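You operate a simulated robot arm through the tools that you are given. There is no shell and no other tool. Be economical: measure what you need, move in short steps, check, and stop when the job is done.

Carry out the task below with a simulated two-armed robot. There is one attempt and no reset: what you move stays moved.

JOB
Hold the white bowl on the top deck of the hand cart steady with one hand, lift the orange reel out of it with the other and set it down on the top deck of the hand cart. Set down upright: orange reel.
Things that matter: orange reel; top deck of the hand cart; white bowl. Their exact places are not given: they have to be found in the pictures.

Only the result counts: the job must be done as asked and must still hold three seconds after the hand-in. Knocking over, shifting, dropping, spilling or breaking anything else fails it.

ROBOT AND FRAMES
Two 7-joint arms with two-finger parallel grippers on one trunk, on a base that drives. Base frame: it is fixed to the floor where the robot stands at the start and does not move with it; the origin is under the middle of the robot, x ahead of it, y to its left, z up; the surface under the hand at the start is at about z = 55. Readings come in cm, rad, newtons and seconds.
The left shoulder is at the start at [2, 13.8, 122.5], the right one opposite. Places, roughly: top deck of the hand cart [50, -10, 60]. Payload 1.57 kg a hand.
Tool frame (each hand has its own): the origin (TCP) lies between the finger pads and is the grasp point; the fingertips stand 3 cm ahead of it; z points along the fingers, y is the line along which they close. The gripper opens to 8 cm. The fingers are 1.7 cm wide and 1.2 cm thick; the gripper's body (4 by 8.2 cm) begins 8 cm behind the TCP.
Orientation is that of the tool frame in the base frame, as a unit quaternion [x, y, z, w]. With the fingers straight down and closing along the base's y, the tool's x points along the base's -x, its y along +y and its z along -z.

CONTROLS
- The arms move only by the tool step_arm. It takes "left_deltas", "right_deltas" or both (then of equal length, played together; a hand with none holds still); each is text: rows parted by semicolons, each of 7 numbers parted by spaces: the finger opening in cm, from 0 to 8, then the shift along the tool's x, y, z in cm, then the turn, a rotation vector about the tool's x, y, z in rad. In form: fingers tx ty tz ax ay az; .... A call has 1 to 8 rows; each row is the pose to reach, as a shift and turn from the pose commanded when the call began, along the tool's axes at that moment. Rows are played at 5 a second. More than 5 cm and 0.15 rad between two rows, or a gripper value outside its range, and nothing of the call is played. Where a pose cannot be reached the arm comes as near as it can. A force on the tool above 40 N (or 10 N above the force at the start of the call, whichever is more), or a blocked arm, ends the call early, and 0.2 s more pass. Each finger travels about 4.5 cm/s and halts on what it meets, pressing with about 32 N; the grip force reading is that of the motor and also rises with nothing between the fingers. The clock runs only during rows and for 0.2 s after the last one: add rows that repeat a pose to give the fingers time. It gives the time, the measured TCP pose, the force on the tool (base axes), the opening and the grip force at its end, in the units of the frame above (readings bear some noise), with the torque about the TCP (base axes, N m) and any sound that the robot's microphone picked up.
- Cameras (640 x 400 px; columns grow to the right, rows downward): "scene" is now at [16.7, 1.1, 107.52]; the picture's right is [0.16, -0.99, 0.00], its down [-0.84, -0.14, -0.52] and it looks along [0.52, 0.08, -0.85] (base axes); focal length 214 px, centre (320, 200). "left" rides on the left gripper at [7.2, 0.7, -12.2] in its tool frame; the picture's right is [-0.09, 1.00, 0.00], its down [-0.84, -0.08, -0.54] and it looks along [-0.54, -0.05, 0.84] (tool axes); focal length 238 px, centre (320, 200). "right" rides on the right gripper at [7.2, -0.7, -12.2] in its tool frame; the picture's right is [0.09, 1.00, 0.00], its down [-0.84, 0.08, -0.54] and it looks along [-0.54, 0.05, 0.84] (tool axes); focal length 238 px, centre (320, 200).
- capture(camera): a new picture of that camera. No time passes.
- move_column(by): slides the trunk up (or, below 0, down) by that many cm; the arms and the scene camera ride with it, the base frame stays. It gives what a move gives, with no picture.
- base_move(legs): drives the robot by 1 to 6 legs, each [ahead, left, turn to the left] in cm, cm and rad, along the robot's own axes; the way and the turn of a leg run together, so that a leg with both is an arc; at most 150 cm and 3.142 rad a leg. The arms and the cameras ride along, it lands a little off, and it stops where it bumps. It gives what a move gives.
- turn_head(pan, tilt): turns the head with the scene camera to pan (to the left, within 1.047 rad either way) and tilt (down, from -0.506 to 1.204), counted from straight ahead of the robot. It gives what a move gives.
- measure_at(camera, pixels): there is no depth. For up to 12 entries [column, row, z] of the newest picture of that camera ("zoom" is the newest enlarged one), the place [x, y] in the base frame at which the ray of that pixel passes the height z, good to about 0.2 cm. No time passes.
- zoom(camera, box): a new picture of the part [left, top, right, bottom] of that camera's present view, enlarged. No time passes.
- finish_job(): hands the job in; it is judged then, once.

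Work in short steps. Measure before you move; look again where a grasp or a placing could have gone wrong, and mend it. You have 80 turns and 62 pictures in all, those below and enlarged ones among them. Open the grippers and draw the arms clear of the work before you hand the job in, unless the task says otherwise; then end with one line.

The tools are called after "Request:" by a JSON object that holds its "fn" and its "kwargs". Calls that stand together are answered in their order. step_arm: Moves the arms, as the interface text tells. Its arguments: {"type":"object","properties":{"left_deltas":{"type":"string"},"right_deltas":{"type":"string"}},"required":[]} The other tools are called the same way: move_column (by) slides the trunk up or down; base_move (legs) drives the base; turn_head (pan, tilt) turns the head that bears the scene camera; capture (camera) takes a picture; measure_at (camera, pixels) gives the place at which the rays of pixels pass given heights; zoom (camera, box) takes an enlarged picture of a part of a camera's view; finish_job () hands the job in.

At the start:

```text
time: 0.0
left_tool_pos: [32.66, 12.23, 89.2]
left_tool_rot: [-0.001, 1.0, -0.001, -0.001]
left_wrist_force: [0.5, -0.3, 0.0]
left_torque: [-0.03, 0.01, 0.04]
left_gripper_width: 8.0
left_grip_force: 0.1
right_tool_pos: [25.05, -15.53, 78.86]
right_tool_rot: [0.0, 1.0, 0.0, -0.001]
right_wrist_force: [-1.3, -0.1, 0.7]
right_torque: [0.02, 0.01, -0.02]
right_gripper_width: 8.0
right_grip_force: 0.0
trunk travel left (down, up): [-60.0, 64.0]
robot x, y, heading: [-0.23, 0.11, -0.002]
head pan, tilt: [0.162, 1.021]
```

scene: 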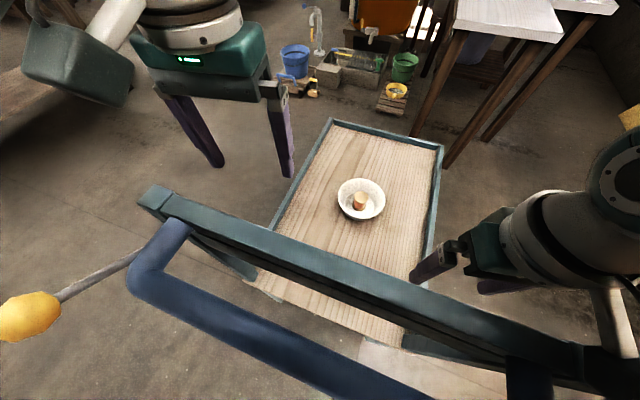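
right: 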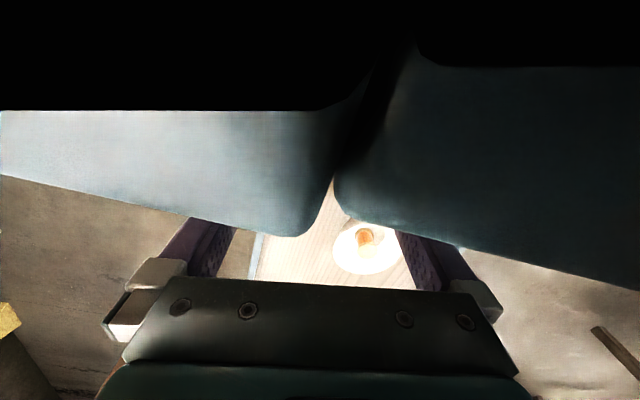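
left: 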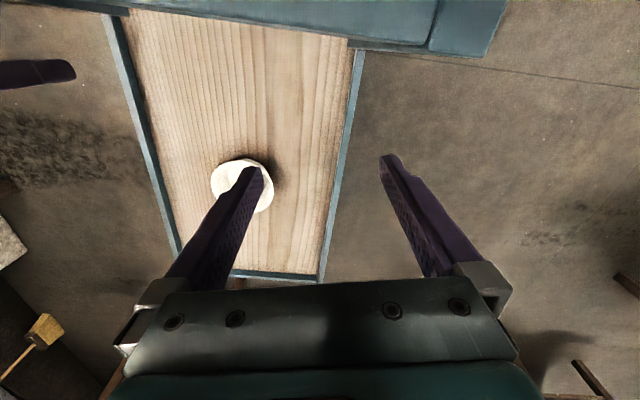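

The bowl appears at about (361,199) in the scene view with the reel in it at (360,200). I enlarge it and measure at the deck heights.

Request:
{"fn": "zoom", "kwargs": {"camera": "scene", "box": [310, 160, 410, 240]}}

Request:
{"fn": "measure_at", "kwargs": {"camera": "scene", "pixels": [[361, 199, 60], [361, 199, 65], [332, 119, 60], [442, 147, 60], [275, 225, 60], [425, 285, 60], [160, 195, 80], [580, 355, 80], [160, 195, 90], [580, 355, 90]]}}

Request:
{"fn": "zoom", "kwargs": {"camera": "left", "box": [180, 130, 300, 230]}}

```text
5.00 times, centred on (360, 200) of scene
```

zoom: 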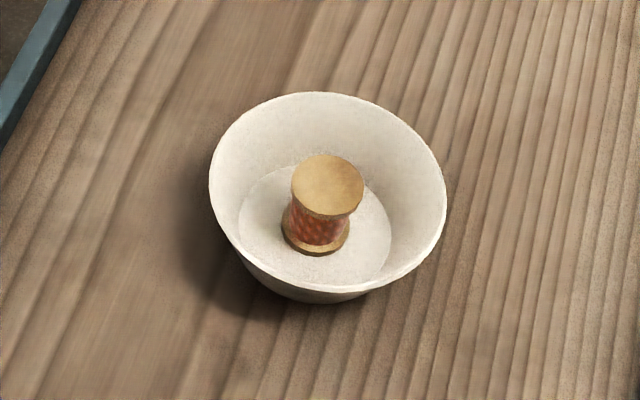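

```text
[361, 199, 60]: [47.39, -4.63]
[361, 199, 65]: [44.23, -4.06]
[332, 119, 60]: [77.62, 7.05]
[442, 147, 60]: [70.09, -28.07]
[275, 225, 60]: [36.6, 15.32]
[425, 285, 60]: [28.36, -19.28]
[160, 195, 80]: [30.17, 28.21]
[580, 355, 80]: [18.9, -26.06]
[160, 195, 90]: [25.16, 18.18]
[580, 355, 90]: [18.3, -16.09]
```

```text
4.00 times, centred on (240, 180) of left
```

zoom: 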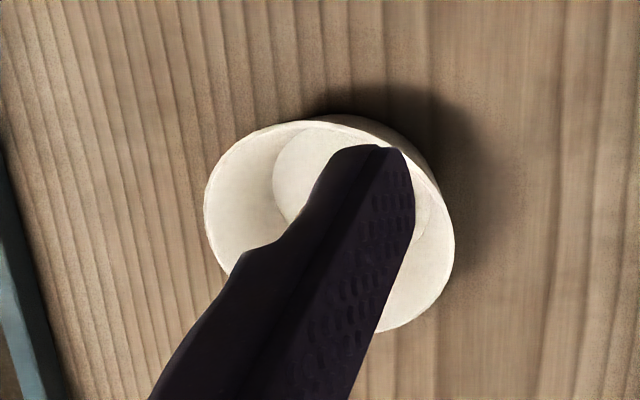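

The cart's push bar (about x 18–26, z≈88) stands between the robot and the deck, so I will probably work from the cart's open left side. I look round first to check floor room.

Request:
{"fn": "turn_head", "kwargs": {"pan": 0.9, "tilt": 0.6}}

Request:
{"fn": "capture", "kwargs": {"camera": "scene"}}

Request:
{"fn": "turn_head", "kwargs": {"pan": -0.9, "tilt": 0.6}}

Request:
{"fn": "capture", "kwargs": {"camera": "scene"}}

Request:
{"fn": "turn_head", "kwargs": {"pan": 0.0, "tilt": 1.2}}

Request:
{"fn": "capture", "kwargs": {"camera": "scene"}}

```text
time: 1.1
left_tool_pos: [32.62, 12.36, 89.25]
left_tool_rot: [0.0, 1.0, 0.001, 0.001]
left_wrist_force: [-0.2, -0.4, 0.1]
left_torque: [0.04, -0.02, -0.01]
left_gripper_width: 7.98
left_grip_force: 0.2
right_tool_pos: [25.16, -15.41, 78.84]
right_tool_rot: [0.0, 1.0, 0.0, 0.0]
right_wrist_force: [0.2, -0.4, -0.6]
right_torque: [0.0, 0.01, 0.01]
right_gripper_width: 8.0
right_grip_force: 0.1
trunk travel left (down, up): [-60.0, 64.0]
robot x, y, heading: [0.39, -0.02, -0.001]
head pan, tilt: [0.901, 0.6]
```

```text
56 pictures are left
```

scene: 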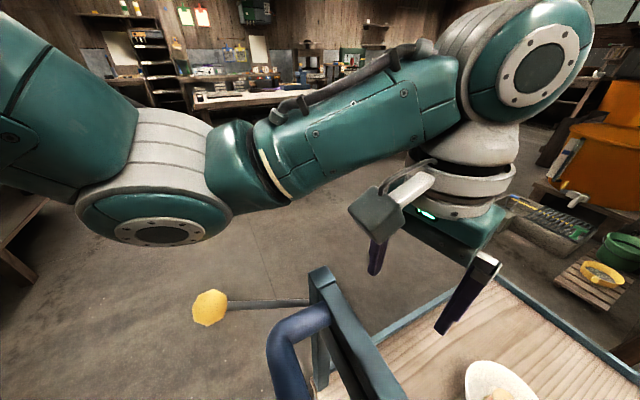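

```text
time: 2.9
left_tool_pos: [32.62, 12.43, 89.14]
left_tool_rot: [0.0, 1.0, 0.0, 0.0]
left_wrist_force: [0.4, -0.7, 0.0]
left_torque: [-0.01, 0.0, -0.01]
left_gripper_width: 8.01
left_grip_force: 0.1
right_tool_pos: [25.18, -15.33, 78.92]
right_tool_rot: [0.0, 1.0, 0.001, 0.0]
right_wrist_force: [0.7, -0.1, -0.2]
right_torque: [0.01, 0.02, 0.0]
right_gripper_width: 7.99
right_grip_force: 0.1
trunk travel left (down, up): [-60.0, 64.0]
robot x, y, heading: [0.02, -0.17, 0.003]
head pan, tilt: [-0.901, 0.6]
```

```text
55 pictures are left
```

scene: 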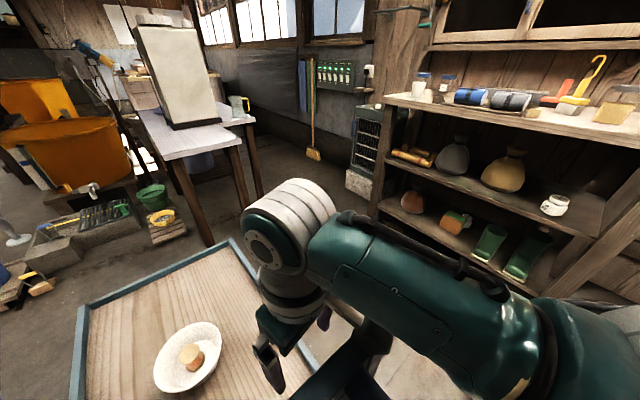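

```text
time: 4.1
left_tool_pos: [32.65, 12.09, 89.1]
left_tool_rot: [0.0, 1.0, 0.0, 0.0]
left_wrist_force: [-0.4, -0.2, 0.1]
left_torque: [-0.02, -0.02, -0.03]
left_gripper_width: 7.99
left_grip_force: 0.0
right_tool_pos: [25.16, -15.39, 78.84]
right_tool_rot: [-0.001, 1.0, -0.001, 0.0]
right_wrist_force: [-0.1, 0.7, -0.8]
right_torque: [0.01, -0.03, 0.0]
right_gripper_width: 7.97
right_grip_force: 0.0
trunk travel left (down, up): [-60.0, 64.0]
robot x, y, heading: [0.02, 0.04, -0.002]
head pan, tilt: [0.0, 1.201]
```

```text
54 pictures are left
```

scene: 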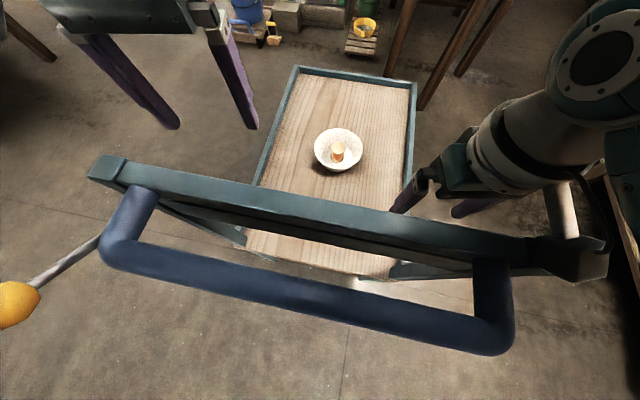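

The left side of the cart is free floor. I raise the trunk so the hands clear the push bar (the right hand is beyond it at z 79), then back off and drive around to the cart's left side.

Request:
{"fn": "move_column", "kwargs": {"by": 25}}

Request:
{"fn": "base_move", "kwargs": {"legs": [[-30, 0, 0], [0, 85, 0], [85, 0, 0], [0, 0, -1.77]]}}

Request:
{"fn": "turn_head", "kwargs": {"pan": 0.0, "tilt": 0.9}}

Request:
{"fn": "capture", "kwargs": {"camera": "scene"}}

```text
time: 6.7
left_tool_pos: [32.63, 12.15, 114.28]
left_tool_rot: [0.0, 1.0, 0.0, 0.001]
left_wrist_force: [1.0, 0.1, 0.4]
left_torque: [0.03, 0.01, 0.0]
left_gripper_width: 8.02
left_grip_force: 0.1
right_tool_pos: [25.13, -15.37, 103.89]
right_tool_rot: [0.0, 1.0, 0.0, 0.0]
right_wrist_force: [0.4, 0.4, -0.1]
right_torque: [-0.01, -0.01, -0.02]
right_gripper_width: 8.0
right_grip_force: 0.1
trunk travel left (down, up): [-85.0, 39.0]
robot x, y, heading: [-0.01, -0.1, 0.0]
head pan, tilt: [0.0, 1.201]
```

```text
time: 21.2
left_tool_pos: [60.5, 51.27, 114.13]
left_tool_rot: [0.772, 0.636, 0.0, 0.0]
left_wrist_force: [0.7, -0.4, -0.1]
left_torque: [0.04, 0.0, -0.03]
left_gripper_width: 8.0
left_grip_force: 0.1
right_tool_pos: [34.85, 63.99, 103.77]
right_tool_rot: [0.772, 0.636, 0.001, 0.0]
right_wrist_force: [0.1, 0.2, -0.4]
right_torque: [0.02, 0.0, -0.03]
right_gripper_width: 7.99
right_grip_force: 0.1
trunk travel left (down, up): [-85.0, 39.0]
robot x, y, heading: [54.69, 85.49, -1.766]
head pan, tilt: [0.0, 1.201]
```

```text
time: 22.0
left_tool_pos: [60.46, 51.4, 114.14]
left_tool_rot: [0.772, 0.636, 0.001, 0.0]
left_wrist_force: [-0.3, 0.9, -0.4]
left_torque: [0.0, 0.03, 0.01]
left_gripper_width: 7.98
left_grip_force: 0.0
right_tool_pos: [34.85, 63.88, 103.86]
right_tool_rot: [0.771, 0.637, 0.0, 0.001]
right_wrist_force: [0.9, 0.5, -1.0]
right_torque: [0.01, -0.04, -0.01]
right_gripper_width: 8.01
right_grip_force: 0.0
trunk travel left (down, up): [-85.0, 39.0]
robot x, y, heading: [54.62, 86.16, -1.767]
head pan, tilt: [0.0, 0.901]
```

```text
53 pictures are left
```

scene: 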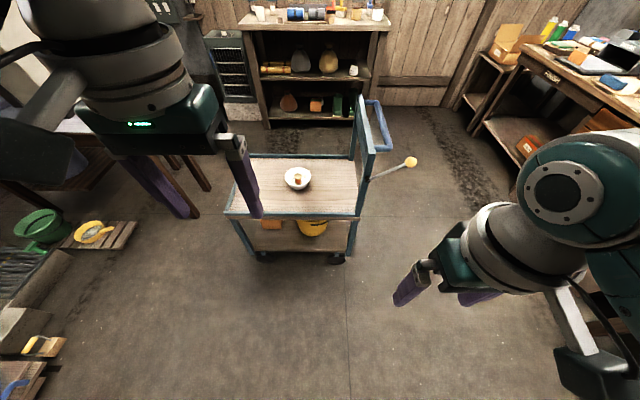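

Now there is a clean side view: bowl at (297,178), deck near edge at row ~217, knob lever at (410,163). I measure these and enlarge the bowl.

Request:
{"fn": "measure_at", "kwargs": {"camera": "scene", "pixels": [[297, 178, 60], [225, 216, 60], [360, 217, 60], [300, 217, 60], [372, 180, 85], [410, 163, 85], [340, 262, 0], [262, 260, 0]]}}

Request:
{"fn": "zoom", "kwargs": {"camera": "scene", "box": [257, 153, 337, 203]}}

```text
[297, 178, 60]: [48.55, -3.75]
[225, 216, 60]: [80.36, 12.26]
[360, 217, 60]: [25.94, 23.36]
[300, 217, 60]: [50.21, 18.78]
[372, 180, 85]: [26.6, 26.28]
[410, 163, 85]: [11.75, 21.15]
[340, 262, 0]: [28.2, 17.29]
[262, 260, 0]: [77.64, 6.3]
```

```text
8.00 times, centred on (297, 178) of scene
```

zoom: 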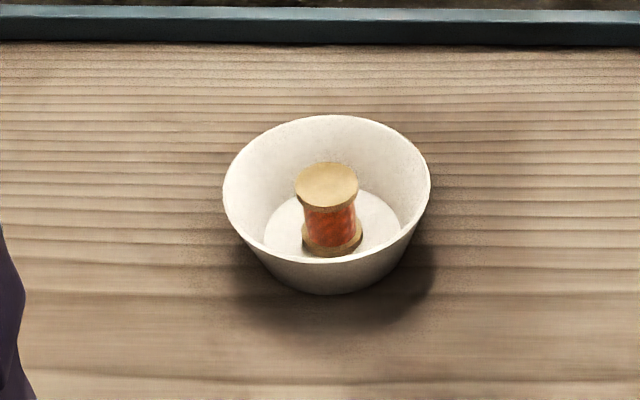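

Triangulating heights: I measure the rim centre, reel top and deck points in this view at several heights.

Request:
{"fn": "measure_at", "kwargs": {"camera": "zoom", "pixels": [[326, 190, 55], [326, 190, 60], [326, 190, 65], [327, 186, 60], [327, 186, 65], [222, 190, 60], [430, 190, 60], [295, 185, 60], [358, 185, 60], [333, 240, 55], [333, 240, 60]]}}

```text
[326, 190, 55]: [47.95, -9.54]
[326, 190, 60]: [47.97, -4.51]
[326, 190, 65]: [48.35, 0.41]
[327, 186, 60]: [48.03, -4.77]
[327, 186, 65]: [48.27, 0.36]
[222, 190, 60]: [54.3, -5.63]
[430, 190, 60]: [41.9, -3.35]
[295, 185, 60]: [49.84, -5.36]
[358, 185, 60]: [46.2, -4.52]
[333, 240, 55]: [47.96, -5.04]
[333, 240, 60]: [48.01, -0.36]
```

Rim centre comes out near (48,-5,59.5), rim about 12.6 cm across, and the reel stands near the centre. I shift left 20 cm (to keep the right elbow clear of the push bar and lever), and drive ahead 42 cm with the arms still high.

Request:
{"fn": "base_move", "kwargs": {"legs": [[0, 20, 0], [42, 0, 0]]}}

Request:
{"fn": "turn_head", "kwargs": {"pan": 0.0, "tilt": 1.0}}

Request:
{"fn": "capture", "kwargs": {"camera": "scene"}}

```text
time: 25.8
left_tool_pos: [72.31, 5.88, 114.21]
left_tool_rot: [0.77, 0.638, 0.0, 0.001]
left_wrist_force: [0.2, -0.4, 0.1]
left_torque: [0.01, 0.04, 0.01]
left_gripper_width: 7.99
left_grip_force: 0.0
right_tool_pos: [46.66, 18.38, 103.88]
right_tool_rot: [0.771, 0.637, 0.0, 0.0]
right_wrist_force: [-0.3, -0.5, 0.3]
right_torque: [0.02, 0.01, -0.04]
right_gripper_width: 8.01
right_grip_force: 0.1
trunk travel left (down, up): [-85.0, 39.0]
robot x, y, heading: [66.44, 40.2, -1.754]
head pan, tilt: [0.0, 0.901]
```

```text
time: 26.5
left_tool_pos: [72.39, 5.81, 114.17]
left_tool_rot: [0.771, 0.637, 0.001, 0.0]
left_wrist_force: [0.6, 0.2, 1.0]
left_torque: [0.01, 0.01, 0.0]
left_gripper_width: 8.02
left_grip_force: 0.1
right_tool_pos: [46.54, 18.42, 103.91]
right_tool_rot: [0.771, 0.637, 0.0, 0.001]
right_wrist_force: [0.3, 0.1, -0.3]
right_torque: [0.02, 0.0, -0.01]
right_gripper_width: 7.98
right_grip_force: 0.0
trunk travel left (down, up): [-85.0, 39.0]
robot x, y, heading: [66.56, 39.98, -1.762]
head pan, tilt: [0.0, 1.0]
```

```text
51 pictures are left
```

scene: 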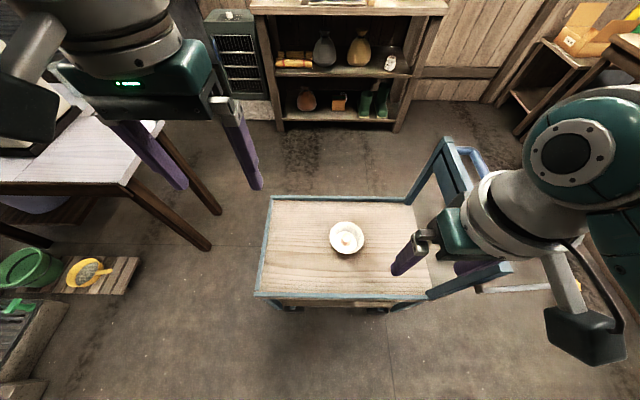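

I check the table corner (125,183), table edge and cart features for clearance before lowering the trunk.

Request:
{"fn": "measure_at", "kwargs": {"camera": "scene", "pixels": [[125, 190, 75], [210, 248, 0], [220, 213, 0], [125, 190, 85], [346, 238, 59], [258, 296, 54], [430, 297, 54], [440, 140, 88], [432, 297, 88], [272, 197, 54], [425, 290, 54], [510, 268, 88]]}}

Request:
{"fn": "zoom", "kwargs": {"camera": "scene", "box": [240, 180, 440, 305]}}

```text
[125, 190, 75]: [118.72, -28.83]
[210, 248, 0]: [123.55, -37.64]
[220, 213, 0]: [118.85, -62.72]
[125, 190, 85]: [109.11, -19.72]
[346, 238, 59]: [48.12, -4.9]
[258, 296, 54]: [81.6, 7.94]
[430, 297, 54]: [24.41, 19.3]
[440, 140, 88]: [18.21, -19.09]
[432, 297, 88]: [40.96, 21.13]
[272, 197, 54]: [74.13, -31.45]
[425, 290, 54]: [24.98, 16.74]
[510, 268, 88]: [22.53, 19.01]
```

```text
3.20 times, centred on (340, 242) of scene
```

zoom: 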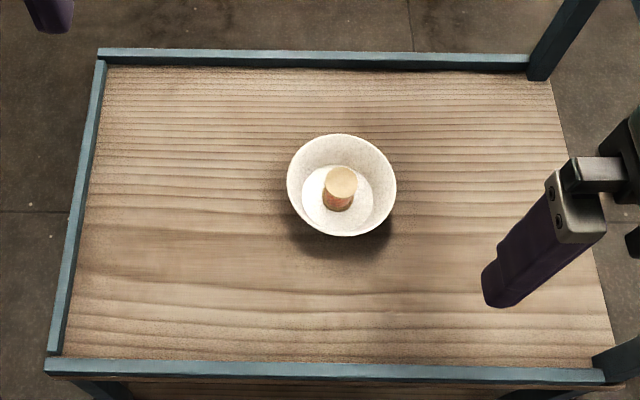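

The bar (z≈88) runs along x 18–26, and the right elbow would come close to it if I lowered here. I turn the robot about 0.34 to the right and shift left, so the right arm comes in diagonally, clear of the bar.

Request:
{"fn": "base_move", "kwargs": {"legs": [[0, 0, -0.34], [0, 18.8, 0], [2, 0, 0]]}}

Request:
{"fn": "move_column", "kwargs": {"by": -22}}

Request:
{"fn": "capture", "kwargs": {"camera": "scene"}}

Request:
{"fn": "capture", "kwargs": {"camera": "left"}}

```text
time: 29.5
left_tool_pos: [75.97, -5.42, 114.14]
left_tool_rot: [0.868, 0.497, 0.0, 0.0]
left_wrist_force: [0.9, -0.3, 0.6]
left_torque: [-0.04, 0.02, 0.03]
left_gripper_width: 8.01
left_grip_force: 0.1
right_tool_pos: [55.75, 15.07, 103.74]
right_tool_rot: [0.867, 0.498, 0.0, 0.0]
right_wrist_force: [-0.5, 0.0, 0.1]
right_torque: [-0.02, 0.04, -0.01]
right_gripper_width: 8.0
right_grip_force: 0.0
trunk travel left (down, up): [-85.0, 39.0]
robot x, y, heading: [82.06, 28.9, -2.095]
head pan, tilt: [0.0, 1.0]
```

```text
time: 31.8
left_tool_pos: [75.78, -5.32, 92.2]
left_tool_rot: [0.867, 0.498, 0.0, 0.0]
left_wrist_force: [-0.2, -0.2, -1.0]
left_torque: [-0.01, 0.0, 0.01]
left_gripper_width: 7.97
left_grip_force: 0.0
right_tool_pos: [55.92, 15.12, 81.92]
right_tool_rot: [0.868, 0.497, 0.0, 0.0]
right_wrist_force: [0.1, 0.6, 0.5]
right_torque: [0.03, 0.04, 0.02]
right_gripper_width: 7.99
right_grip_force: 0.0
trunk travel left (down, up): [-63.0, 61.0]
robot x, y, heading: [81.67, 29.3, -2.101]
head pan, tilt: [0.0, 1.0]
```

```text
49 pictures are left
```

scene: 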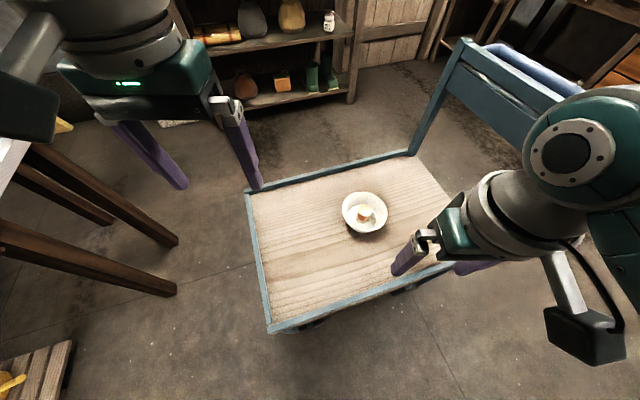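

```text
48 pictures are left
```

left: 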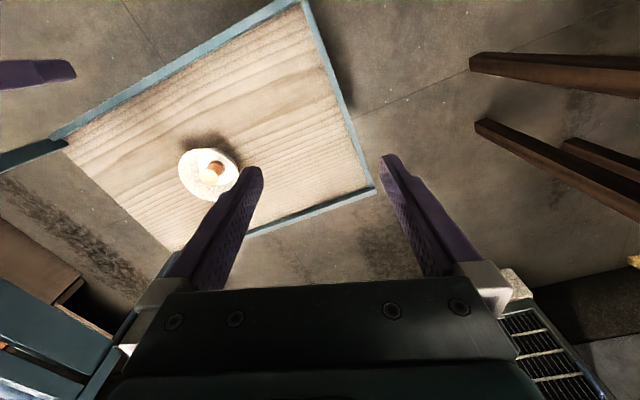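

I triangulate the bowl, reel and deck heights using both views: enlarge and measure each.

Request:
{"fn": "zoom", "kwargs": {"camera": "left", "box": [168, 129, 248, 179]}}

Request:
{"fn": "measure_at", "kwargs": {"camera": "left", "pixels": [[374, 190, 50], [374, 190, 54], [374, 190, 58], [50, 136, 54], [300, 2, 54], [300, 2, 58]]}}

Request:
{"fn": "measure_at", "kwargs": {"camera": "scene", "pixels": [[247, 190, 50], [247, 190, 54], [247, 190, 58], [409, 152, 54], [270, 332, 54], [270, 332, 58]]}}

Request:
{"fn": "zoom", "kwargs": {"camera": "scene", "box": [324, 188, 404, 238]}}

```text
8.00 times, centred on (208, 154) of left
```

zoom: 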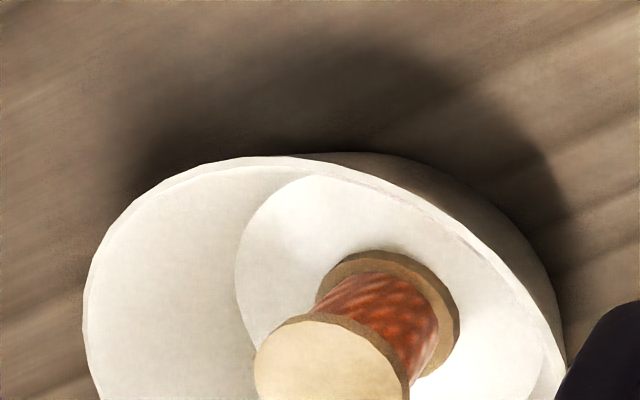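

```text
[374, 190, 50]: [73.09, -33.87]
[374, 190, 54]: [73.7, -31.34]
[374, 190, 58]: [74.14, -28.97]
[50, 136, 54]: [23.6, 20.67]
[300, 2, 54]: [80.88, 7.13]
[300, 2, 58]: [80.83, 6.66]
```

```text
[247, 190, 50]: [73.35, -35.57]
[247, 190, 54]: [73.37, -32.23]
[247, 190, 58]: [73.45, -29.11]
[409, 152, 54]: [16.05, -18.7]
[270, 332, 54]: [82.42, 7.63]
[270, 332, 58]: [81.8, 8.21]
```

```text
8.00 times, centred on (364, 213) of scene
```

zoom: 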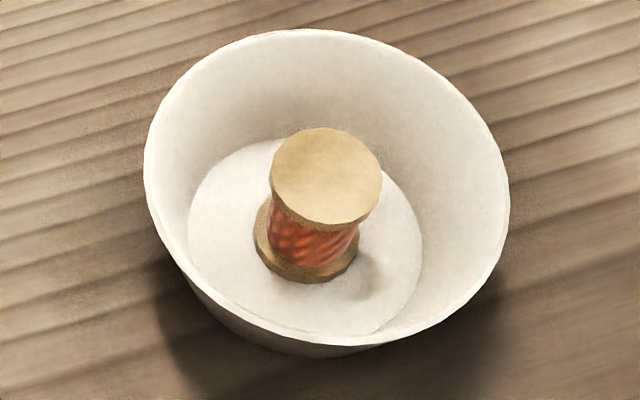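

Next I measure reel top, reel base and rim points at candidate heights in both views.

Request:
{"fn": "measure_at", "kwargs": {"camera": "left", "pixels": [[209, 174.6, 56], [209, 174.6, 60], [217, 167.75, 53], [217, 167.75, 57], [196.5, 134, 58], [196.5, 134, 61]]}}

Request:
{"fn": "measure_at", "kwargs": {"camera": "scene", "pixels": [[364.9, 209.9, 56], [364.9, 209.9, 60], [362.4, 218.4, 53], [362.4, 218.4, 57], [365, 211.7, 60], [342, 209, 60], [387.7, 213, 60], [361, 190.5, 60], [370, 229.5, 60], [364, 231, 54], [364, 231, 53]]}}

```text
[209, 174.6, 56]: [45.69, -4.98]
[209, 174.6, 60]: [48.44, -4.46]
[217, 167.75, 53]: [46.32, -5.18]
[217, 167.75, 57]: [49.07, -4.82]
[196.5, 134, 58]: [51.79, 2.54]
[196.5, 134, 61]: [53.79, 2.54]
```

```text
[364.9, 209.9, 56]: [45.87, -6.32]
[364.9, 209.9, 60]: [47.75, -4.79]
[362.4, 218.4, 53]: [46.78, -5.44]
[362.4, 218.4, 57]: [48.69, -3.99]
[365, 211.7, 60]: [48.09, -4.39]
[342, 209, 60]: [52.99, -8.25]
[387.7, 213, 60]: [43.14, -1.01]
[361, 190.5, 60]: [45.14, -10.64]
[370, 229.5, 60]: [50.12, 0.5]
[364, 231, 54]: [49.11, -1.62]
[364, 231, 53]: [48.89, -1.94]
```

Reel: centre ≈(47.6,-4.9), z 54.5–59.4, flange ≈3.7 cm; bowl centre ≈(48,-4.8), rim z≈59.7, radius 6.1; deck ≈53.8. I bring the right hand forward and up, above the deck, before lowering the trunk further.

Request:
{"fn": "step_arm", "kwargs": {"right_deltas": "8 -3 0 -3 0 0 0; 8 -6 0 -6 0 0 0; 8 -9 1 -8 0 0 0; 8 -12 2 -8 0 0 0; 8 -12 2 -8 0 0 0"}}

Request:
{"fn": "move_column", "kwargs": {"by": -18}}

Request:
{"fn": "capture", "kwargs": {"camera": "scene"}}

```text
time: 33.0
left_tool_pos: [75.82, -5.42, 92.28]
left_tool_rot: [0.867, 0.498, 0.0, 0.0]
left_wrist_force: [0.2, 0.3, -1.0]
left_torque: [0.01, 0.02, 0.01]
left_gripper_width: 7.99
left_grip_force: 0.0
right_tool_pos: [51.54, 3.49, 89.85]
right_tool_rot: [0.867, 0.498, 0.001, 0.0]
right_wrist_force: [0.9, -0.2, -0.6]
right_torque: [0.02, 0.03, 0.02]
right_gripper_width: 8.0
right_grip_force: 0.0
trunk travel left (down, up): [-63.0, 61.0]
robot x, y, heading: [81.56, 28.7, -2.097]
head pan, tilt: [0.0, 1.0]
```

```text
time: 35.0
left_tool_pos: [75.79, -5.42, 74.12]
left_tool_rot: [0.868, 0.497, 0.0, 0.001]
left_wrist_force: [0.3, 0.0, 0.0]
left_torque: [0.0, 0.03, 0.01]
left_gripper_width: 8.0
left_grip_force: 0.0
right_tool_pos: [51.41, 3.68, 71.94]
right_tool_rot: [0.867, 0.498, -0.001, 0.001]
right_wrist_force: [-0.1, -1.1, 0.2]
right_torque: [0.02, 0.0, 0.02]
right_gripper_width: 8.0
right_grip_force: 0.1
trunk travel left (down, up): [-45.0, 79.0]
robot x, y, heading: [81.29, 28.87, -2.101]
head pan, tilt: [0.0, 1.0]
```

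```text
45 pictures are left
```

scene: 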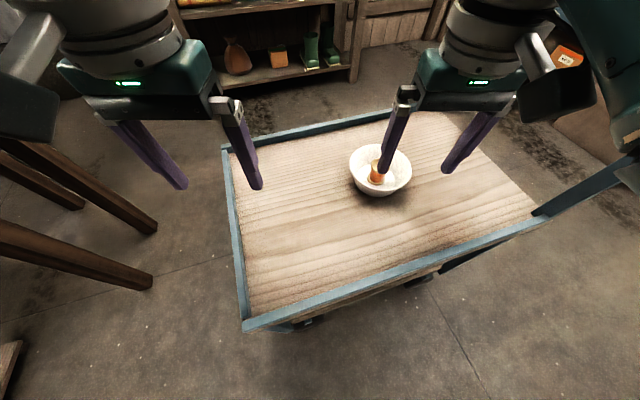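

The right elbow region at (600,150) may be close to the push bar; I turn the head right to check the clearance.

Request:
{"fn": "turn_head", "kwargs": {"pan": -0.7, "tilt": 0.6}}

Request:
{"fn": "capture", "kwargs": {"camera": "scene"}}

Request:
{"fn": "capture", "kwargs": {"camera": "right"}}

```text
time: 36.1
left_tool_pos: [75.87, -5.46, 74.18]
left_tool_rot: [0.867, 0.498, 0.0, 0.0]
left_wrist_force: [-0.2, 0.2, 0.9]
left_torque: [-0.02, 0.0, 0.0]
left_gripper_width: 8.03
left_grip_force: 0.1
right_tool_pos: [51.37, 3.63, 71.85]
right_tool_rot: [0.867, 0.498, 0.001, 0.0]
right_wrist_force: [-0.4, -0.2, 0.1]
right_torque: [0.0, -0.01, -0.03]
right_gripper_width: 8.0
right_grip_force: 0.0
trunk travel left (down, up): [-45.0, 79.0]
robot x, y, heading: [81.74, 29.28, -2.101]
head pan, tilt: [-0.7, 0.6]
```

```text
44 pictures are left
```

scene: 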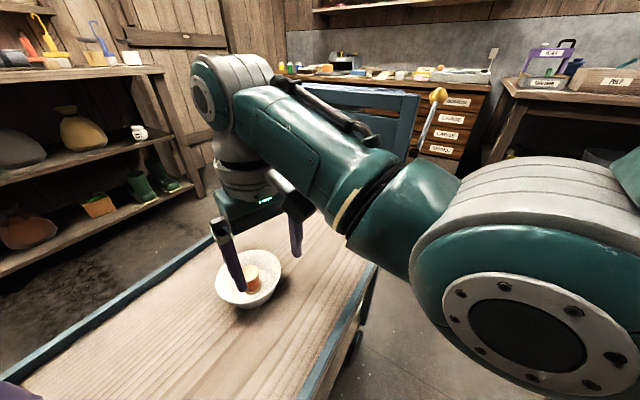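

```text
43 pictures are left
```

right: 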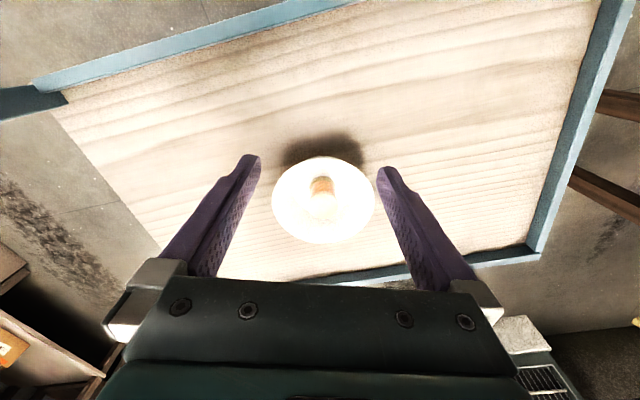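

The right arm stands well in front of the bar and lever, so it is clear. I take the right hand above the reel, turning it -1.05 rad about its axis so its camera bracket faces away from where the left hand will hold the rim.

Request:
{"fn": "step_arm", "kwargs": {"right_deltas": "8 -1.5 0 0 0 0 -0.15; 8 -3 0.3 0 0 0 -0.3; 8 -4.5 0.5 0 0 0 -0.45; 8 -6 0.7 0 0 0 -0.6; 8 -7.2 0.8 0 0 0 -0.75; 8 -8.4 0.9 0 0 0 -0.9; 8 -9.3 1 0 0 0 -1.05; 6 -9.3 1 0 0 0 -1.05"}}

Request:
{"fn": "turn_head", "kwargs": {"pan": -0.2, "tilt": 0.9}}

Request:
{"fn": "capture", "kwargs": {"camera": "scene"}}

Request:
{"fn": "capture", "kwargs": {"camera": "right"}}

```text
time: 37.9
left_tool_pos: [75.81, -5.32, 74.08]
left_tool_rot: [0.867, 0.499, 0.001, 0.0]
left_wrist_force: [0.2, 0.7, 0.4]
left_torque: [0.02, -0.02, -0.03]
left_gripper_width: 7.99
left_grip_force: 0.0
right_tool_pos: [48.02, -3.42, 72.24]
right_tool_rot: [0.505, 0.863, 0.0, 0.0]
right_wrist_force: [-0.2, 0.2, -0.5]
right_torque: [0.02, -0.02, -0.01]
right_gripper_width: 6.0
right_grip_force: 0.1
right hand out of reach, approached as far as the arm can: row 7, 8
trunk travel left (down, up): [-45.0, 79.0]
robot x, y, heading: [81.8, 29.34, -2.102]
head pan, tilt: [-0.7, 0.6]
```

```text
time: 38.8
left_tool_pos: [75.86, -5.35, 74.21]
left_tool_rot: [0.868, 0.496, 0.0, 0.0]
left_wrist_force: [-0.2, 0.6, -0.6]
left_torque: [0.01, -0.01, -0.01]
left_gripper_width: 7.98
left_grip_force: 0.0
right_tool_pos: [47.87, -3.42, 72.22]
right_tool_rot: [0.507, 0.862, 0.0, 0.001]
right_wrist_force: [-0.2, 0.3, -0.3]
right_torque: [0.0, -0.01, -0.04]
right_gripper_width: 6.02
right_grip_force: 0.0
trunk travel left (down, up): [-45.0, 79.0]
robot x, y, heading: [81.87, 28.89, -2.101]
head pan, tilt: [-0.201, 0.901]
```

```text
42 pictures are left
```

scene: 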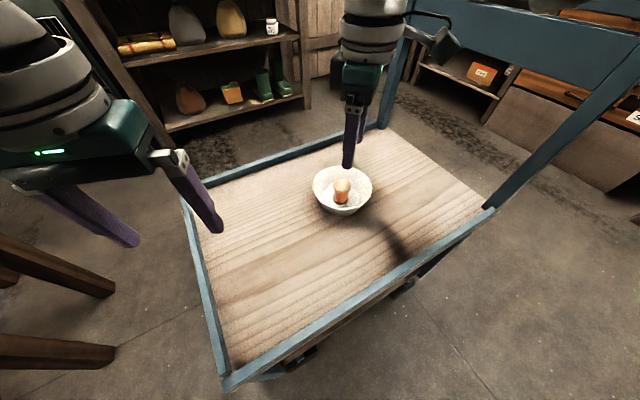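

```text
41 pictures are left
```

right: 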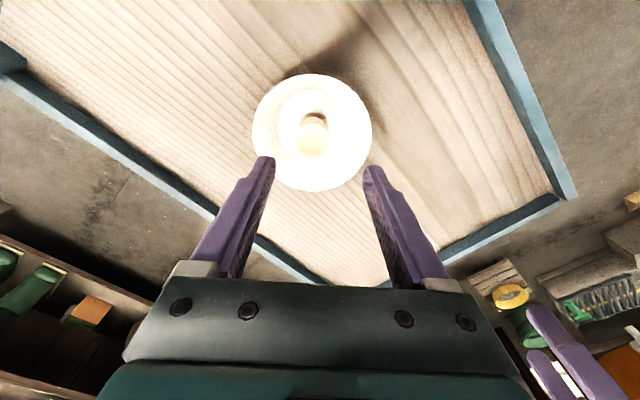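

At this height the right arm falls about 1.5 cm short, so I drive the base 7 cm nearer in two short legs, watching that it is not stopped.

Request:
{"fn": "base_move", "kwargs": {"legs": [[4, 0, 0]]}}

Request:
{"fn": "base_move", "kwargs": {"legs": [[3, 0, 0]]}}

Request:
{"fn": "capture", "kwargs": {"camera": "scene"}}

```text
time: 39.7
left_tool_pos: [73.98, -8.8, 74.03]
left_tool_rot: [0.867, 0.499, 0.0, -0.001]
left_wrist_force: [0.1, -0.6, -0.2]
left_torque: [0.02, -0.03, -0.01]
left_gripper_width: 8.01
left_grip_force: 0.0
right_tool_pos: [46.04, -6.91, 72.15]
right_tool_rot: [0.506, 0.863, 0.0, 0.0]
right_wrist_force: [0.2, -0.8, 0.5]
right_torque: [0.0, -0.01, 0.03]
right_gripper_width: 6.02
right_grip_force: 0.1
trunk travel left (down, up): [-45.0, 79.0]
robot x, y, heading: [79.68, 25.71, -2.098]
head pan, tilt: [-0.201, 0.901]
```

```text
time: 40.5
left_tool_pos: [72.35, -11.45, 74.31]
left_tool_rot: [0.867, 0.499, 0.0, 0.0]
left_wrist_force: [0.0, 0.0, 0.0]
left_torque: [0.02, 0.0, 0.04]
left_gripper_width: 8.0
left_grip_force: 0.0
right_tool_pos: [44.49, -9.39, 72.11]
right_tool_rot: [0.506, 0.862, 0.0, -0.001]
right_wrist_force: [-0.1, -0.1, 0.8]
right_torque: [0.0, -0.02, -0.04]
right_gripper_width: 6.01
right_grip_force: 0.0
trunk travel left (down, up): [-45.0, 79.0]
robot x, y, heading: [78.14, 23.02, -2.1]
head pan, tilt: [-0.201, 0.901]
```

```text
40 pictures are left
```

scene: 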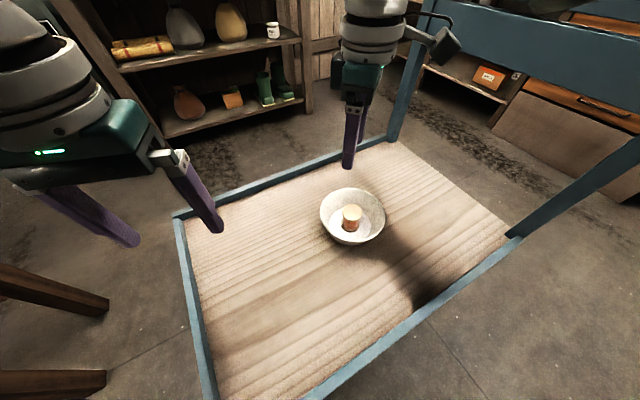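

The base moved freely. I re-measure the bowl and reel in this view to make sure the cart has stayed put.

Request:
{"fn": "zoom", "kwargs": {"camera": "scene", "box": [312, 190, 392, 240]}}

Request:
{"fn": "measure_at", "kwargs": {"camera": "scene", "pixels": [[352, 211, 59.4], [319.5, 213, 59.7], [385.5, 213, 59.7], [352, 189, 59.7], [352, 243, 59.7], [180, 215, 54.5]]}}

```text
8.00 times, centred on (352, 215) of scene
```

zoom: 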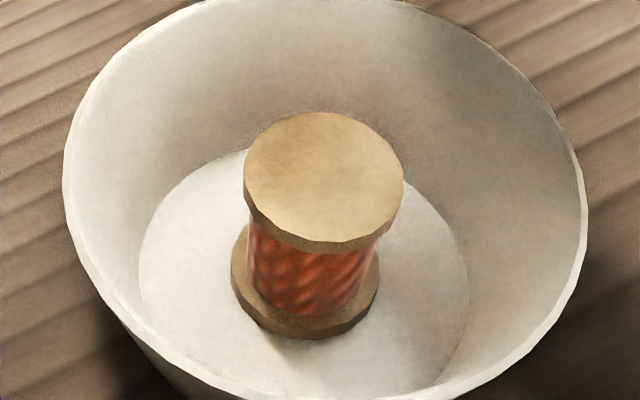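

```text
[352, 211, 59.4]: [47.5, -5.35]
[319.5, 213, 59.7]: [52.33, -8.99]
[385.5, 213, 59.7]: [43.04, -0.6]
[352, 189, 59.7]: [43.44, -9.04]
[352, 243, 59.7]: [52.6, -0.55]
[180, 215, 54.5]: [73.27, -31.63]
```

Bowl and reel are unchanged at about (48,-4.8) and (47.65,-5.2). I park the right hand on the right of the reel and higher, and bring the left hand to a tilted pre-grasp outside the left rim point (53.2,-7.8).

Request:
{"fn": "step_arm", "kwargs": {"left_deltas": "8 0 0 0 0 0 0; 6 -1.6 -3.7 0 0.1 0 0; 4 -3.3 -7.4 0 0.2 0 0; 3 -4.9 -11.2 0 0.3 0 0; 3 -6.5 -14.9 0 0.4 0 0; 3 -6.5 -14.9 0 0.4 0 0", "right_deltas": "6 3 1.5 -3 0 0 0; 6 5.8 2.7 -6 0 0 0; 6 5.8 2.7 -6 0 0 0; 6 5.8 2.7 -6 0 0 0; 6 5.8 2.7 -6 0 0 0; 6 5.8 2.7 -6 0 0 0"}}

Request:
{"fn": "capture", "kwargs": {"camera": "scene"}}

Request:
{"fn": "capture", "kwargs": {"camera": "left"}}

```text
time: 42.0
left_tool_pos: [56.25, -9.59, 74.12]
left_tool_rot: [0.85, 0.488, -0.1, -0.173]
left_wrist_force: [0.4, -0.6, 0.3]
left_torque: [0.02, 0.03, 0.0]
left_gripper_width: 3.0
left_grip_force: 0.2
right_tool_pos: [44.07, -3.07, 78.24]
right_tool_rot: [0.507, 0.862, 0.001, 0.0]
right_wrist_force: [0.2, 0.2, -0.2]
right_torque: [-0.01, -0.01, -0.01]
right_gripper_width: 6.0
right_grip_force: 0.0
trunk travel left (down, up): [-45.0, 79.0]
robot x, y, heading: [77.9, 22.98, -2.096]
head pan, tilt: [-0.201, 0.901]
```

```text
38 pictures are left
```

scene: 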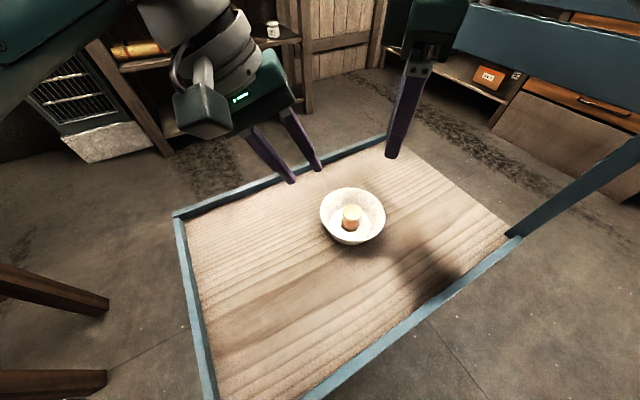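

```text
37 pictures are left
```

left: 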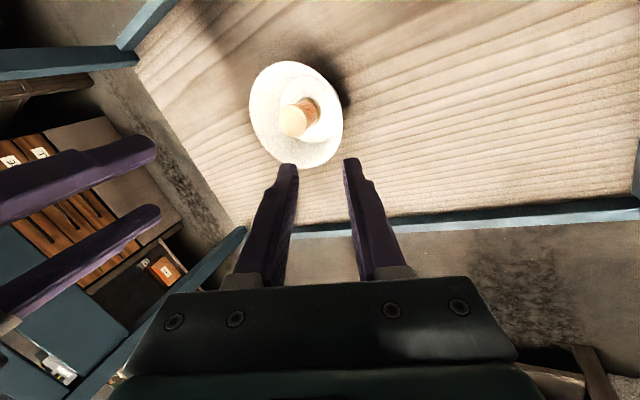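

Left hand is at the pre-grasp. I lower the trunk 8 cm so both arms can reach down, and check the right arm against the bar.

Request:
{"fn": "move_column", "kwargs": {"by": -8}}

Request:
{"fn": "turn_head", "kwargs": {"pan": -0.7, "tilt": 0.6}}

Request:
{"fn": "capture", "kwargs": {"camera": "scene"}}

```text
time: 43.1
left_tool_pos: [56.29, -9.65, 66.2]
left_tool_rot: [0.85, 0.488, -0.098, -0.173]
left_wrist_force: [0.7, -0.5, -0.4]
left_torque: [0.0, -0.01, 0.0]
left_gripper_width: 3.01
left_grip_force: 0.0
right_tool_pos: [44.14, -3.14, 70.36]
right_tool_rot: [0.506, 0.863, 0.002, 0.0]
right_wrist_force: [0.5, 0.4, 0.2]
right_torque: [0.02, -0.02, -0.02]
right_gripper_width: 6.01
right_grip_force: 0.1
trunk travel left (down, up): [-37.0, 87.0]
robot x, y, heading: [78.07, 22.75, -2.091]
head pan, tilt: [-0.201, 0.901]
```

```text
time: 44.0
left_tool_pos: [56.2, -9.6, 66.19]
left_tool_rot: [0.85, 0.489, -0.099, -0.172]
left_wrist_force: [-0.6, 0.3, -1.5]
left_torque: [0.04, -0.03, -0.02]
left_gripper_width: 2.96
left_grip_force: 0.1
right_tool_pos: [44.05, -3.04, 70.3]
right_tool_rot: [0.506, 0.863, 0.001, 0.001]
right_wrist_force: [-0.2, -0.7, -0.2]
right_torque: [-0.04, -0.05, 0.02]
right_gripper_width: 5.98
right_grip_force: 0.1
trunk travel left (down, up): [-37.0, 87.0]
robot x, y, heading: [78.35, 23.24, -2.101]
head pan, tilt: [-0.7, 0.6]
```

```text
36 pictures are left
```

scene: 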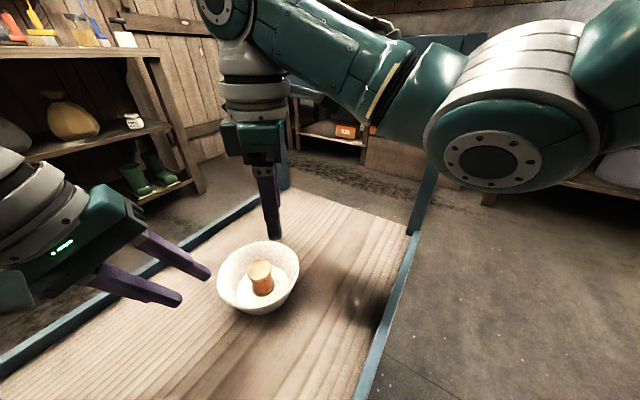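

Arm is clear of the bar. I move the left hand along its own axis most of the way to the rim (ty -0.7, tz 4.5), then check alignment.

Request:
{"fn": "step_arm", "kwargs": {"left_deltas": "3 0 -0.35 2.3 0 0 0; 3 0 -0.7 4.5 0 0 0; 3 0 -0.7 4.5 0 0 0"}}

Request:
{"fn": "turn_head", "kwargs": {"pan": -0.25, "tilt": 0.75}}

Request:
{"fn": "capture", "kwargs": {"camera": "left"}}

Request:
{"fn": "capture", "kwargs": {"camera": "scene"}}

```text
time: 44.9
left_tool_pos: [54.14, -8.39, 62.27]
left_tool_rot: [0.85, 0.489, -0.099, -0.172]
left_wrist_force: [-0.3, 0.0, 0.0]
left_torque: [-0.01, 0.0, -0.02]
left_gripper_width: 3.01
left_grip_force: 0.0
right_tool_pos: [44.22, -3.15, 70.4]
right_tool_rot: [0.507, 0.862, 0.0, 0.001]
right_wrist_force: [0.7, 0.3, -0.3]
right_torque: [0.03, 0.03, 0.01]
right_gripper_width: 6.01
right_grip_force: 0.0
trunk travel left (down, up): [-37.0, 87.0]
robot x, y, heading: [78.07, 23.08, -2.096]
head pan, tilt: [-0.7, 0.6]
```

```text
time: 45.8
left_tool_pos: [54.24, -8.36, 62.08]
left_tool_rot: [0.849, 0.489, -0.1, -0.173]
left_wrist_force: [0.3, 0.0, 0.3]
left_torque: [0.0, -0.01, 0.01]
left_gripper_width: 2.99
left_grip_force: 0.0
right_tool_pos: [44.16, -3.21, 70.36]
right_tool_rot: [0.506, 0.863, 0.0, 0.001]
right_wrist_force: [0.4, -0.2, 0.2]
right_torque: [-0.01, 0.0, 0.02]
right_gripper_width: 6.03
right_grip_force: 0.1
trunk travel left (down, up): [-37.0, 87.0]
robot x, y, heading: [78.18, 23.0, -2.097]
head pan, tilt: [-0.25, 0.75]
```

```text
35 pictures are left
```

left: 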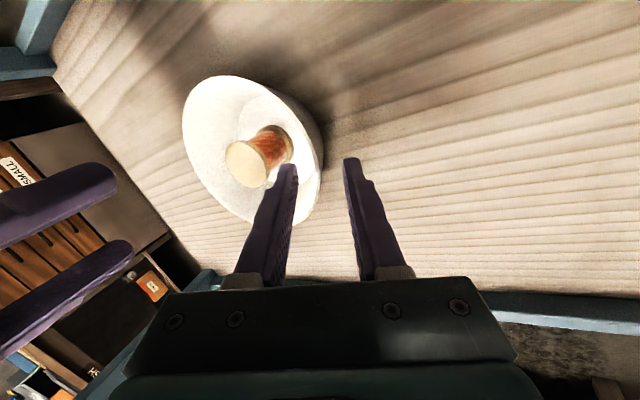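

```text
34 pictures are left
```

scene: 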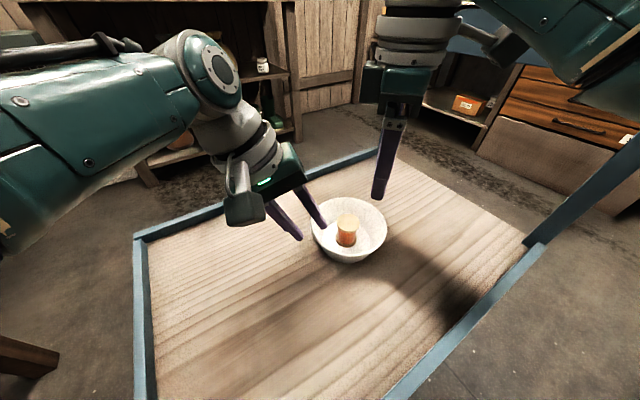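

The rim wall lies between the two left fingers (wall at (322,150), tips at 290 and 350). I advance 3.2 cm so the rim is between the pads, look, then close.

Request:
{"fn": "step_arm", "kwargs": {"left_deltas": "3 0 0 1.6 0 0 0; 3 0 0 3.2 0 0 0; 3 0 0 3.2 0 0 0"}}

Request:
{"fn": "zoom", "kwargs": {"camera": "scene", "box": [267, 180, 427, 280]}}

```text
time: 46.5
left_tool_pos: [53.09, -7.65, 59.28]
left_tool_rot: [0.85, 0.488, -0.098, -0.172]
left_wrist_force: [-0.4, 0.4, -0.8]
left_torque: [0.0, 0.02, -0.01]
left_gripper_width: 3.0
left_grip_force: 0.1
right_tool_pos: [44.11, -3.09, 70.33]
right_tool_rot: [0.506, 0.863, 0.001, 0.0]
right_wrist_force: [-0.5, -0.1, 0.5]
right_torque: [-0.01, 0.02, 0.03]
right_gripper_width: 5.97
right_grip_force: 0.0
trunk travel left (down, up): [-37.0, 87.0]
robot x, y, heading: [78.07, 22.94, -2.098]
head pan, tilt: [-0.25, 0.75]
```

```text
4.00 times, centred on (347, 230) of scene
```

zoom: 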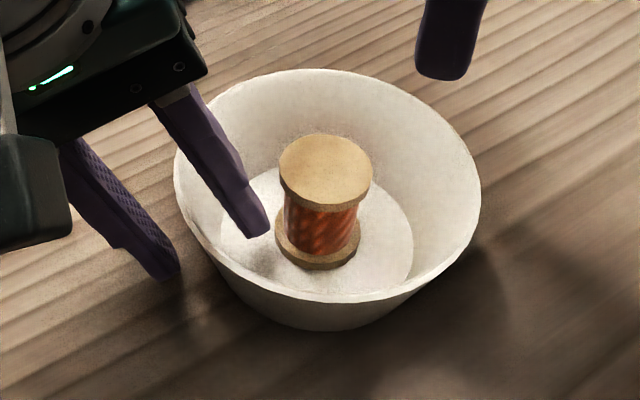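

Fingers straddle the wall, one inside and clear of the reel. I close the left gripper on the rim.

Request:
{"fn": "step_arm", "kwargs": {"left_deltas": "2 0 0 0 0 0 0; 1 0 0 0 0 0 0; 0 0 0 0 0 0 0; 0 0 0 0 0 0 0; 0 0 0 0 0 0 0"}}

Request:
{"fn": "zoom", "kwargs": {"camera": "scene", "box": [267, 180, 427, 280]}}

```text
time: 47.8
left_tool_pos: [53.09, -7.76, 59.35]
left_tool_rot: [0.85, 0.488, -0.1, -0.172]
left_wrist_force: [0.5, -0.1, 0.5]
left_torque: [0.02, -0.09, 0.01]
left_gripper_width: 0.36
left_grip_force: 24.9
right_tool_pos: [44.2, -3.07, 70.32]
right_tool_rot: [0.506, 0.862, 0.001, 0.0]
right_wrist_force: [0.1, -0.3, -0.7]
right_torque: [-0.03, 0.01, 0.0]
right_gripper_width: 6.01
right_grip_force: 0.0
trunk travel left (down, up): [-37.0, 87.0]
robot x, y, heading: [78.47, 22.5, -2.097]
head pan, tilt: [-0.25, 0.75]
```

```text
4.00 times, centred on (347, 230) of scene
```

zoom: 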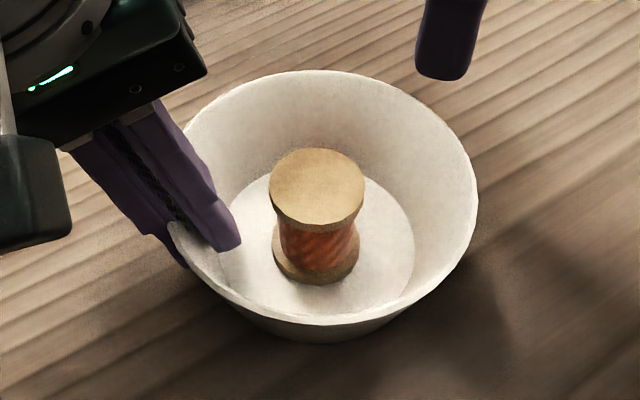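

The rim is gripped (0.36 cm wall). The bowl shifted slightly in the closing, so I measure the reel again and look from the right hand camera too.

Request:
{"fn": "measure_at", "kwargs": {"camera": "zoom", "pixels": [[316, 187, 59.4], [316, 187, 60], [316, 250, 55], [477, 190, 59.7], [320, 70, 59.7], [320, 318, 59.7], [345, 338, 53.8]]}}

Request:
{"fn": "capture", "kwargs": {"camera": "right"}}

Request:
{"fn": "capture", "kwargs": {"camera": "left"}}

```text
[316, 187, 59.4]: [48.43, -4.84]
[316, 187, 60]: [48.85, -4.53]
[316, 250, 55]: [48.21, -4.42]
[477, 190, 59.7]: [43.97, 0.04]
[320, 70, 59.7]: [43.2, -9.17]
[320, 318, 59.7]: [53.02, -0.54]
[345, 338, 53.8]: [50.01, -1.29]
```

```text
31 pictures are left
```

right: 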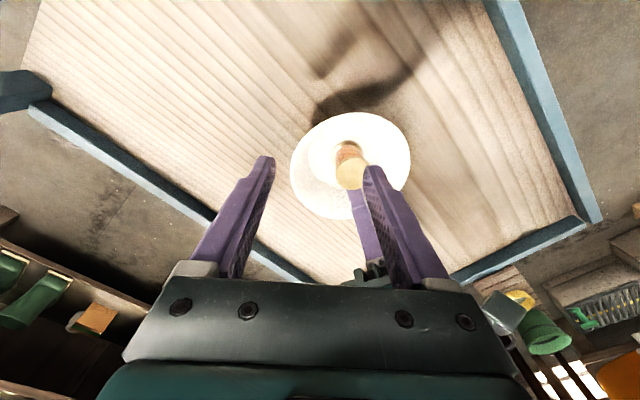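

```text
30 pictures are left
```

left: 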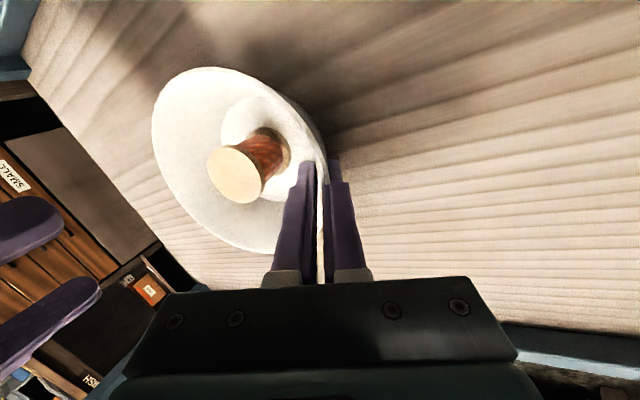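

I cross-check the reel top at (350,174) in the right camera against the scene estimate (48.4,-4.8).

Request:
{"fn": "measure_at", "kwargs": {"camera": "right", "pixels": [[350, 174, 59.4], [350, 174, 60], [347, 153, 55]]}}

Request:
{"fn": "measure_at", "kwargs": {"camera": "left", "pixels": [[235, 174, 59.4], [235, 174, 60], [235, 174, 58.8]]}}

```text
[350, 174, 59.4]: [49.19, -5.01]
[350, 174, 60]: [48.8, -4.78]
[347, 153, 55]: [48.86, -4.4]
```

```text
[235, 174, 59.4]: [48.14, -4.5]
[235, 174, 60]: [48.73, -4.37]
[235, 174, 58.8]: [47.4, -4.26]
```

All three views agree on reel top ≈(48.7,-4.55,60). I move the right hand above it (tilted 0.15 away from the left hand, opening 5), then check before descending.

Request:
{"fn": "step_arm", "kwargs": {"right_deltas": "6 -1.7 1.6 0 0 -0.08 0; 5 -3.4 3.15 1 0 -0.15 0; 5 -3.4 3.15 4 0 -0.15 0; 5 -3.4 3.15 4 0 -0.15 0"}}

Request:
{"fn": "capture", "kwargs": {"camera": "right"}}

Request:
{"fn": "zoom", "kwargs": {"camera": "scene", "box": [267, 170, 427, 270]}}

```text
time: 48.8
left_tool_pos: [53.17, -7.62, 59.3]
left_tool_rot: [0.85, 0.489, -0.099, -0.172]
left_wrist_force: [0.1, -0.5, 0.4]
left_torque: [-0.01, -0.11, -0.02]
left_gripper_width: 0.32
left_grip_force: 24.4
right_tool_pos: [48.5, -4.49, 66.26]
right_tool_rot: [0.505, 0.86, -0.037, 0.066]
right_wrist_force: [0.3, -0.4, -0.4]
right_torque: [0.01, 0.02, -0.04]
right_gripper_width: 4.98
right_grip_force: 0.1
trunk travel left (down, up): [-37.0, 87.0]
robot x, y, heading: [78.24, 22.65, -2.102]
head pan, tilt: [-0.25, 0.75]
```

```text
29 pictures are left
```

right: 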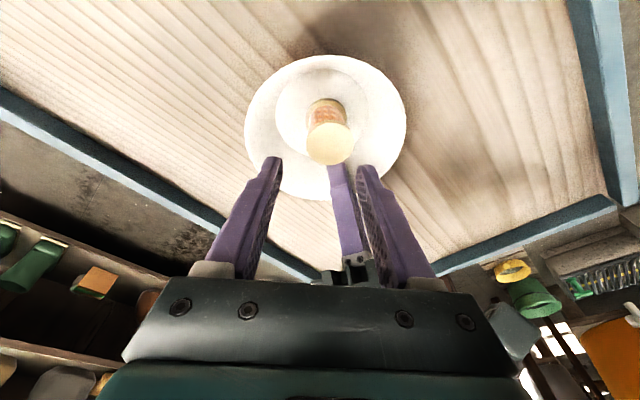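

```text
4.00 times, centred on (347, 220) of scene
```

zoom: 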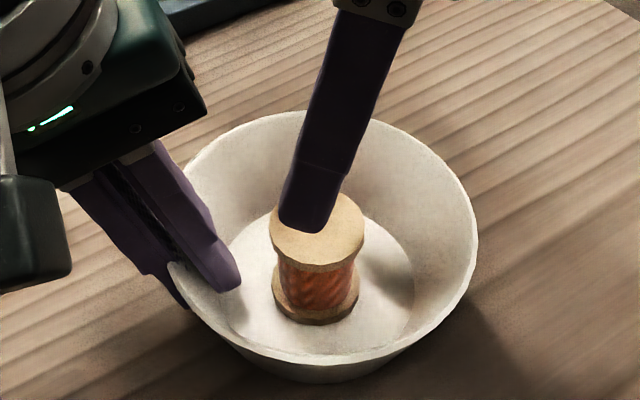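

The reel top shows at (329,143) in the right view; I measure it once more to trim the alignment before going down.

Request:
{"fn": "measure_at", "kwargs": {"camera": "right", "pixels": [[329.5, 143, 60], [329.5, 143, 59.5], [325, 110, 55], [307, 143, 60], [352, 143, 60]]}}

Request:
{"fn": "measure_at", "kwargs": {"camera": "zoom", "pixels": [[316, 231, 60], [316, 231, 59.5], [270, 231, 60], [363, 231, 60]]}}

```text
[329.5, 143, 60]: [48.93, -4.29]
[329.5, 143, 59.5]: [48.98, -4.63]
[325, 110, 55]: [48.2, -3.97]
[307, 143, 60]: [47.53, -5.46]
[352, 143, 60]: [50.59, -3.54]
```

```text
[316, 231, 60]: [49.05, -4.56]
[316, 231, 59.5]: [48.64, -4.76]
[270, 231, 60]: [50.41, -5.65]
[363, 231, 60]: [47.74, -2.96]
```

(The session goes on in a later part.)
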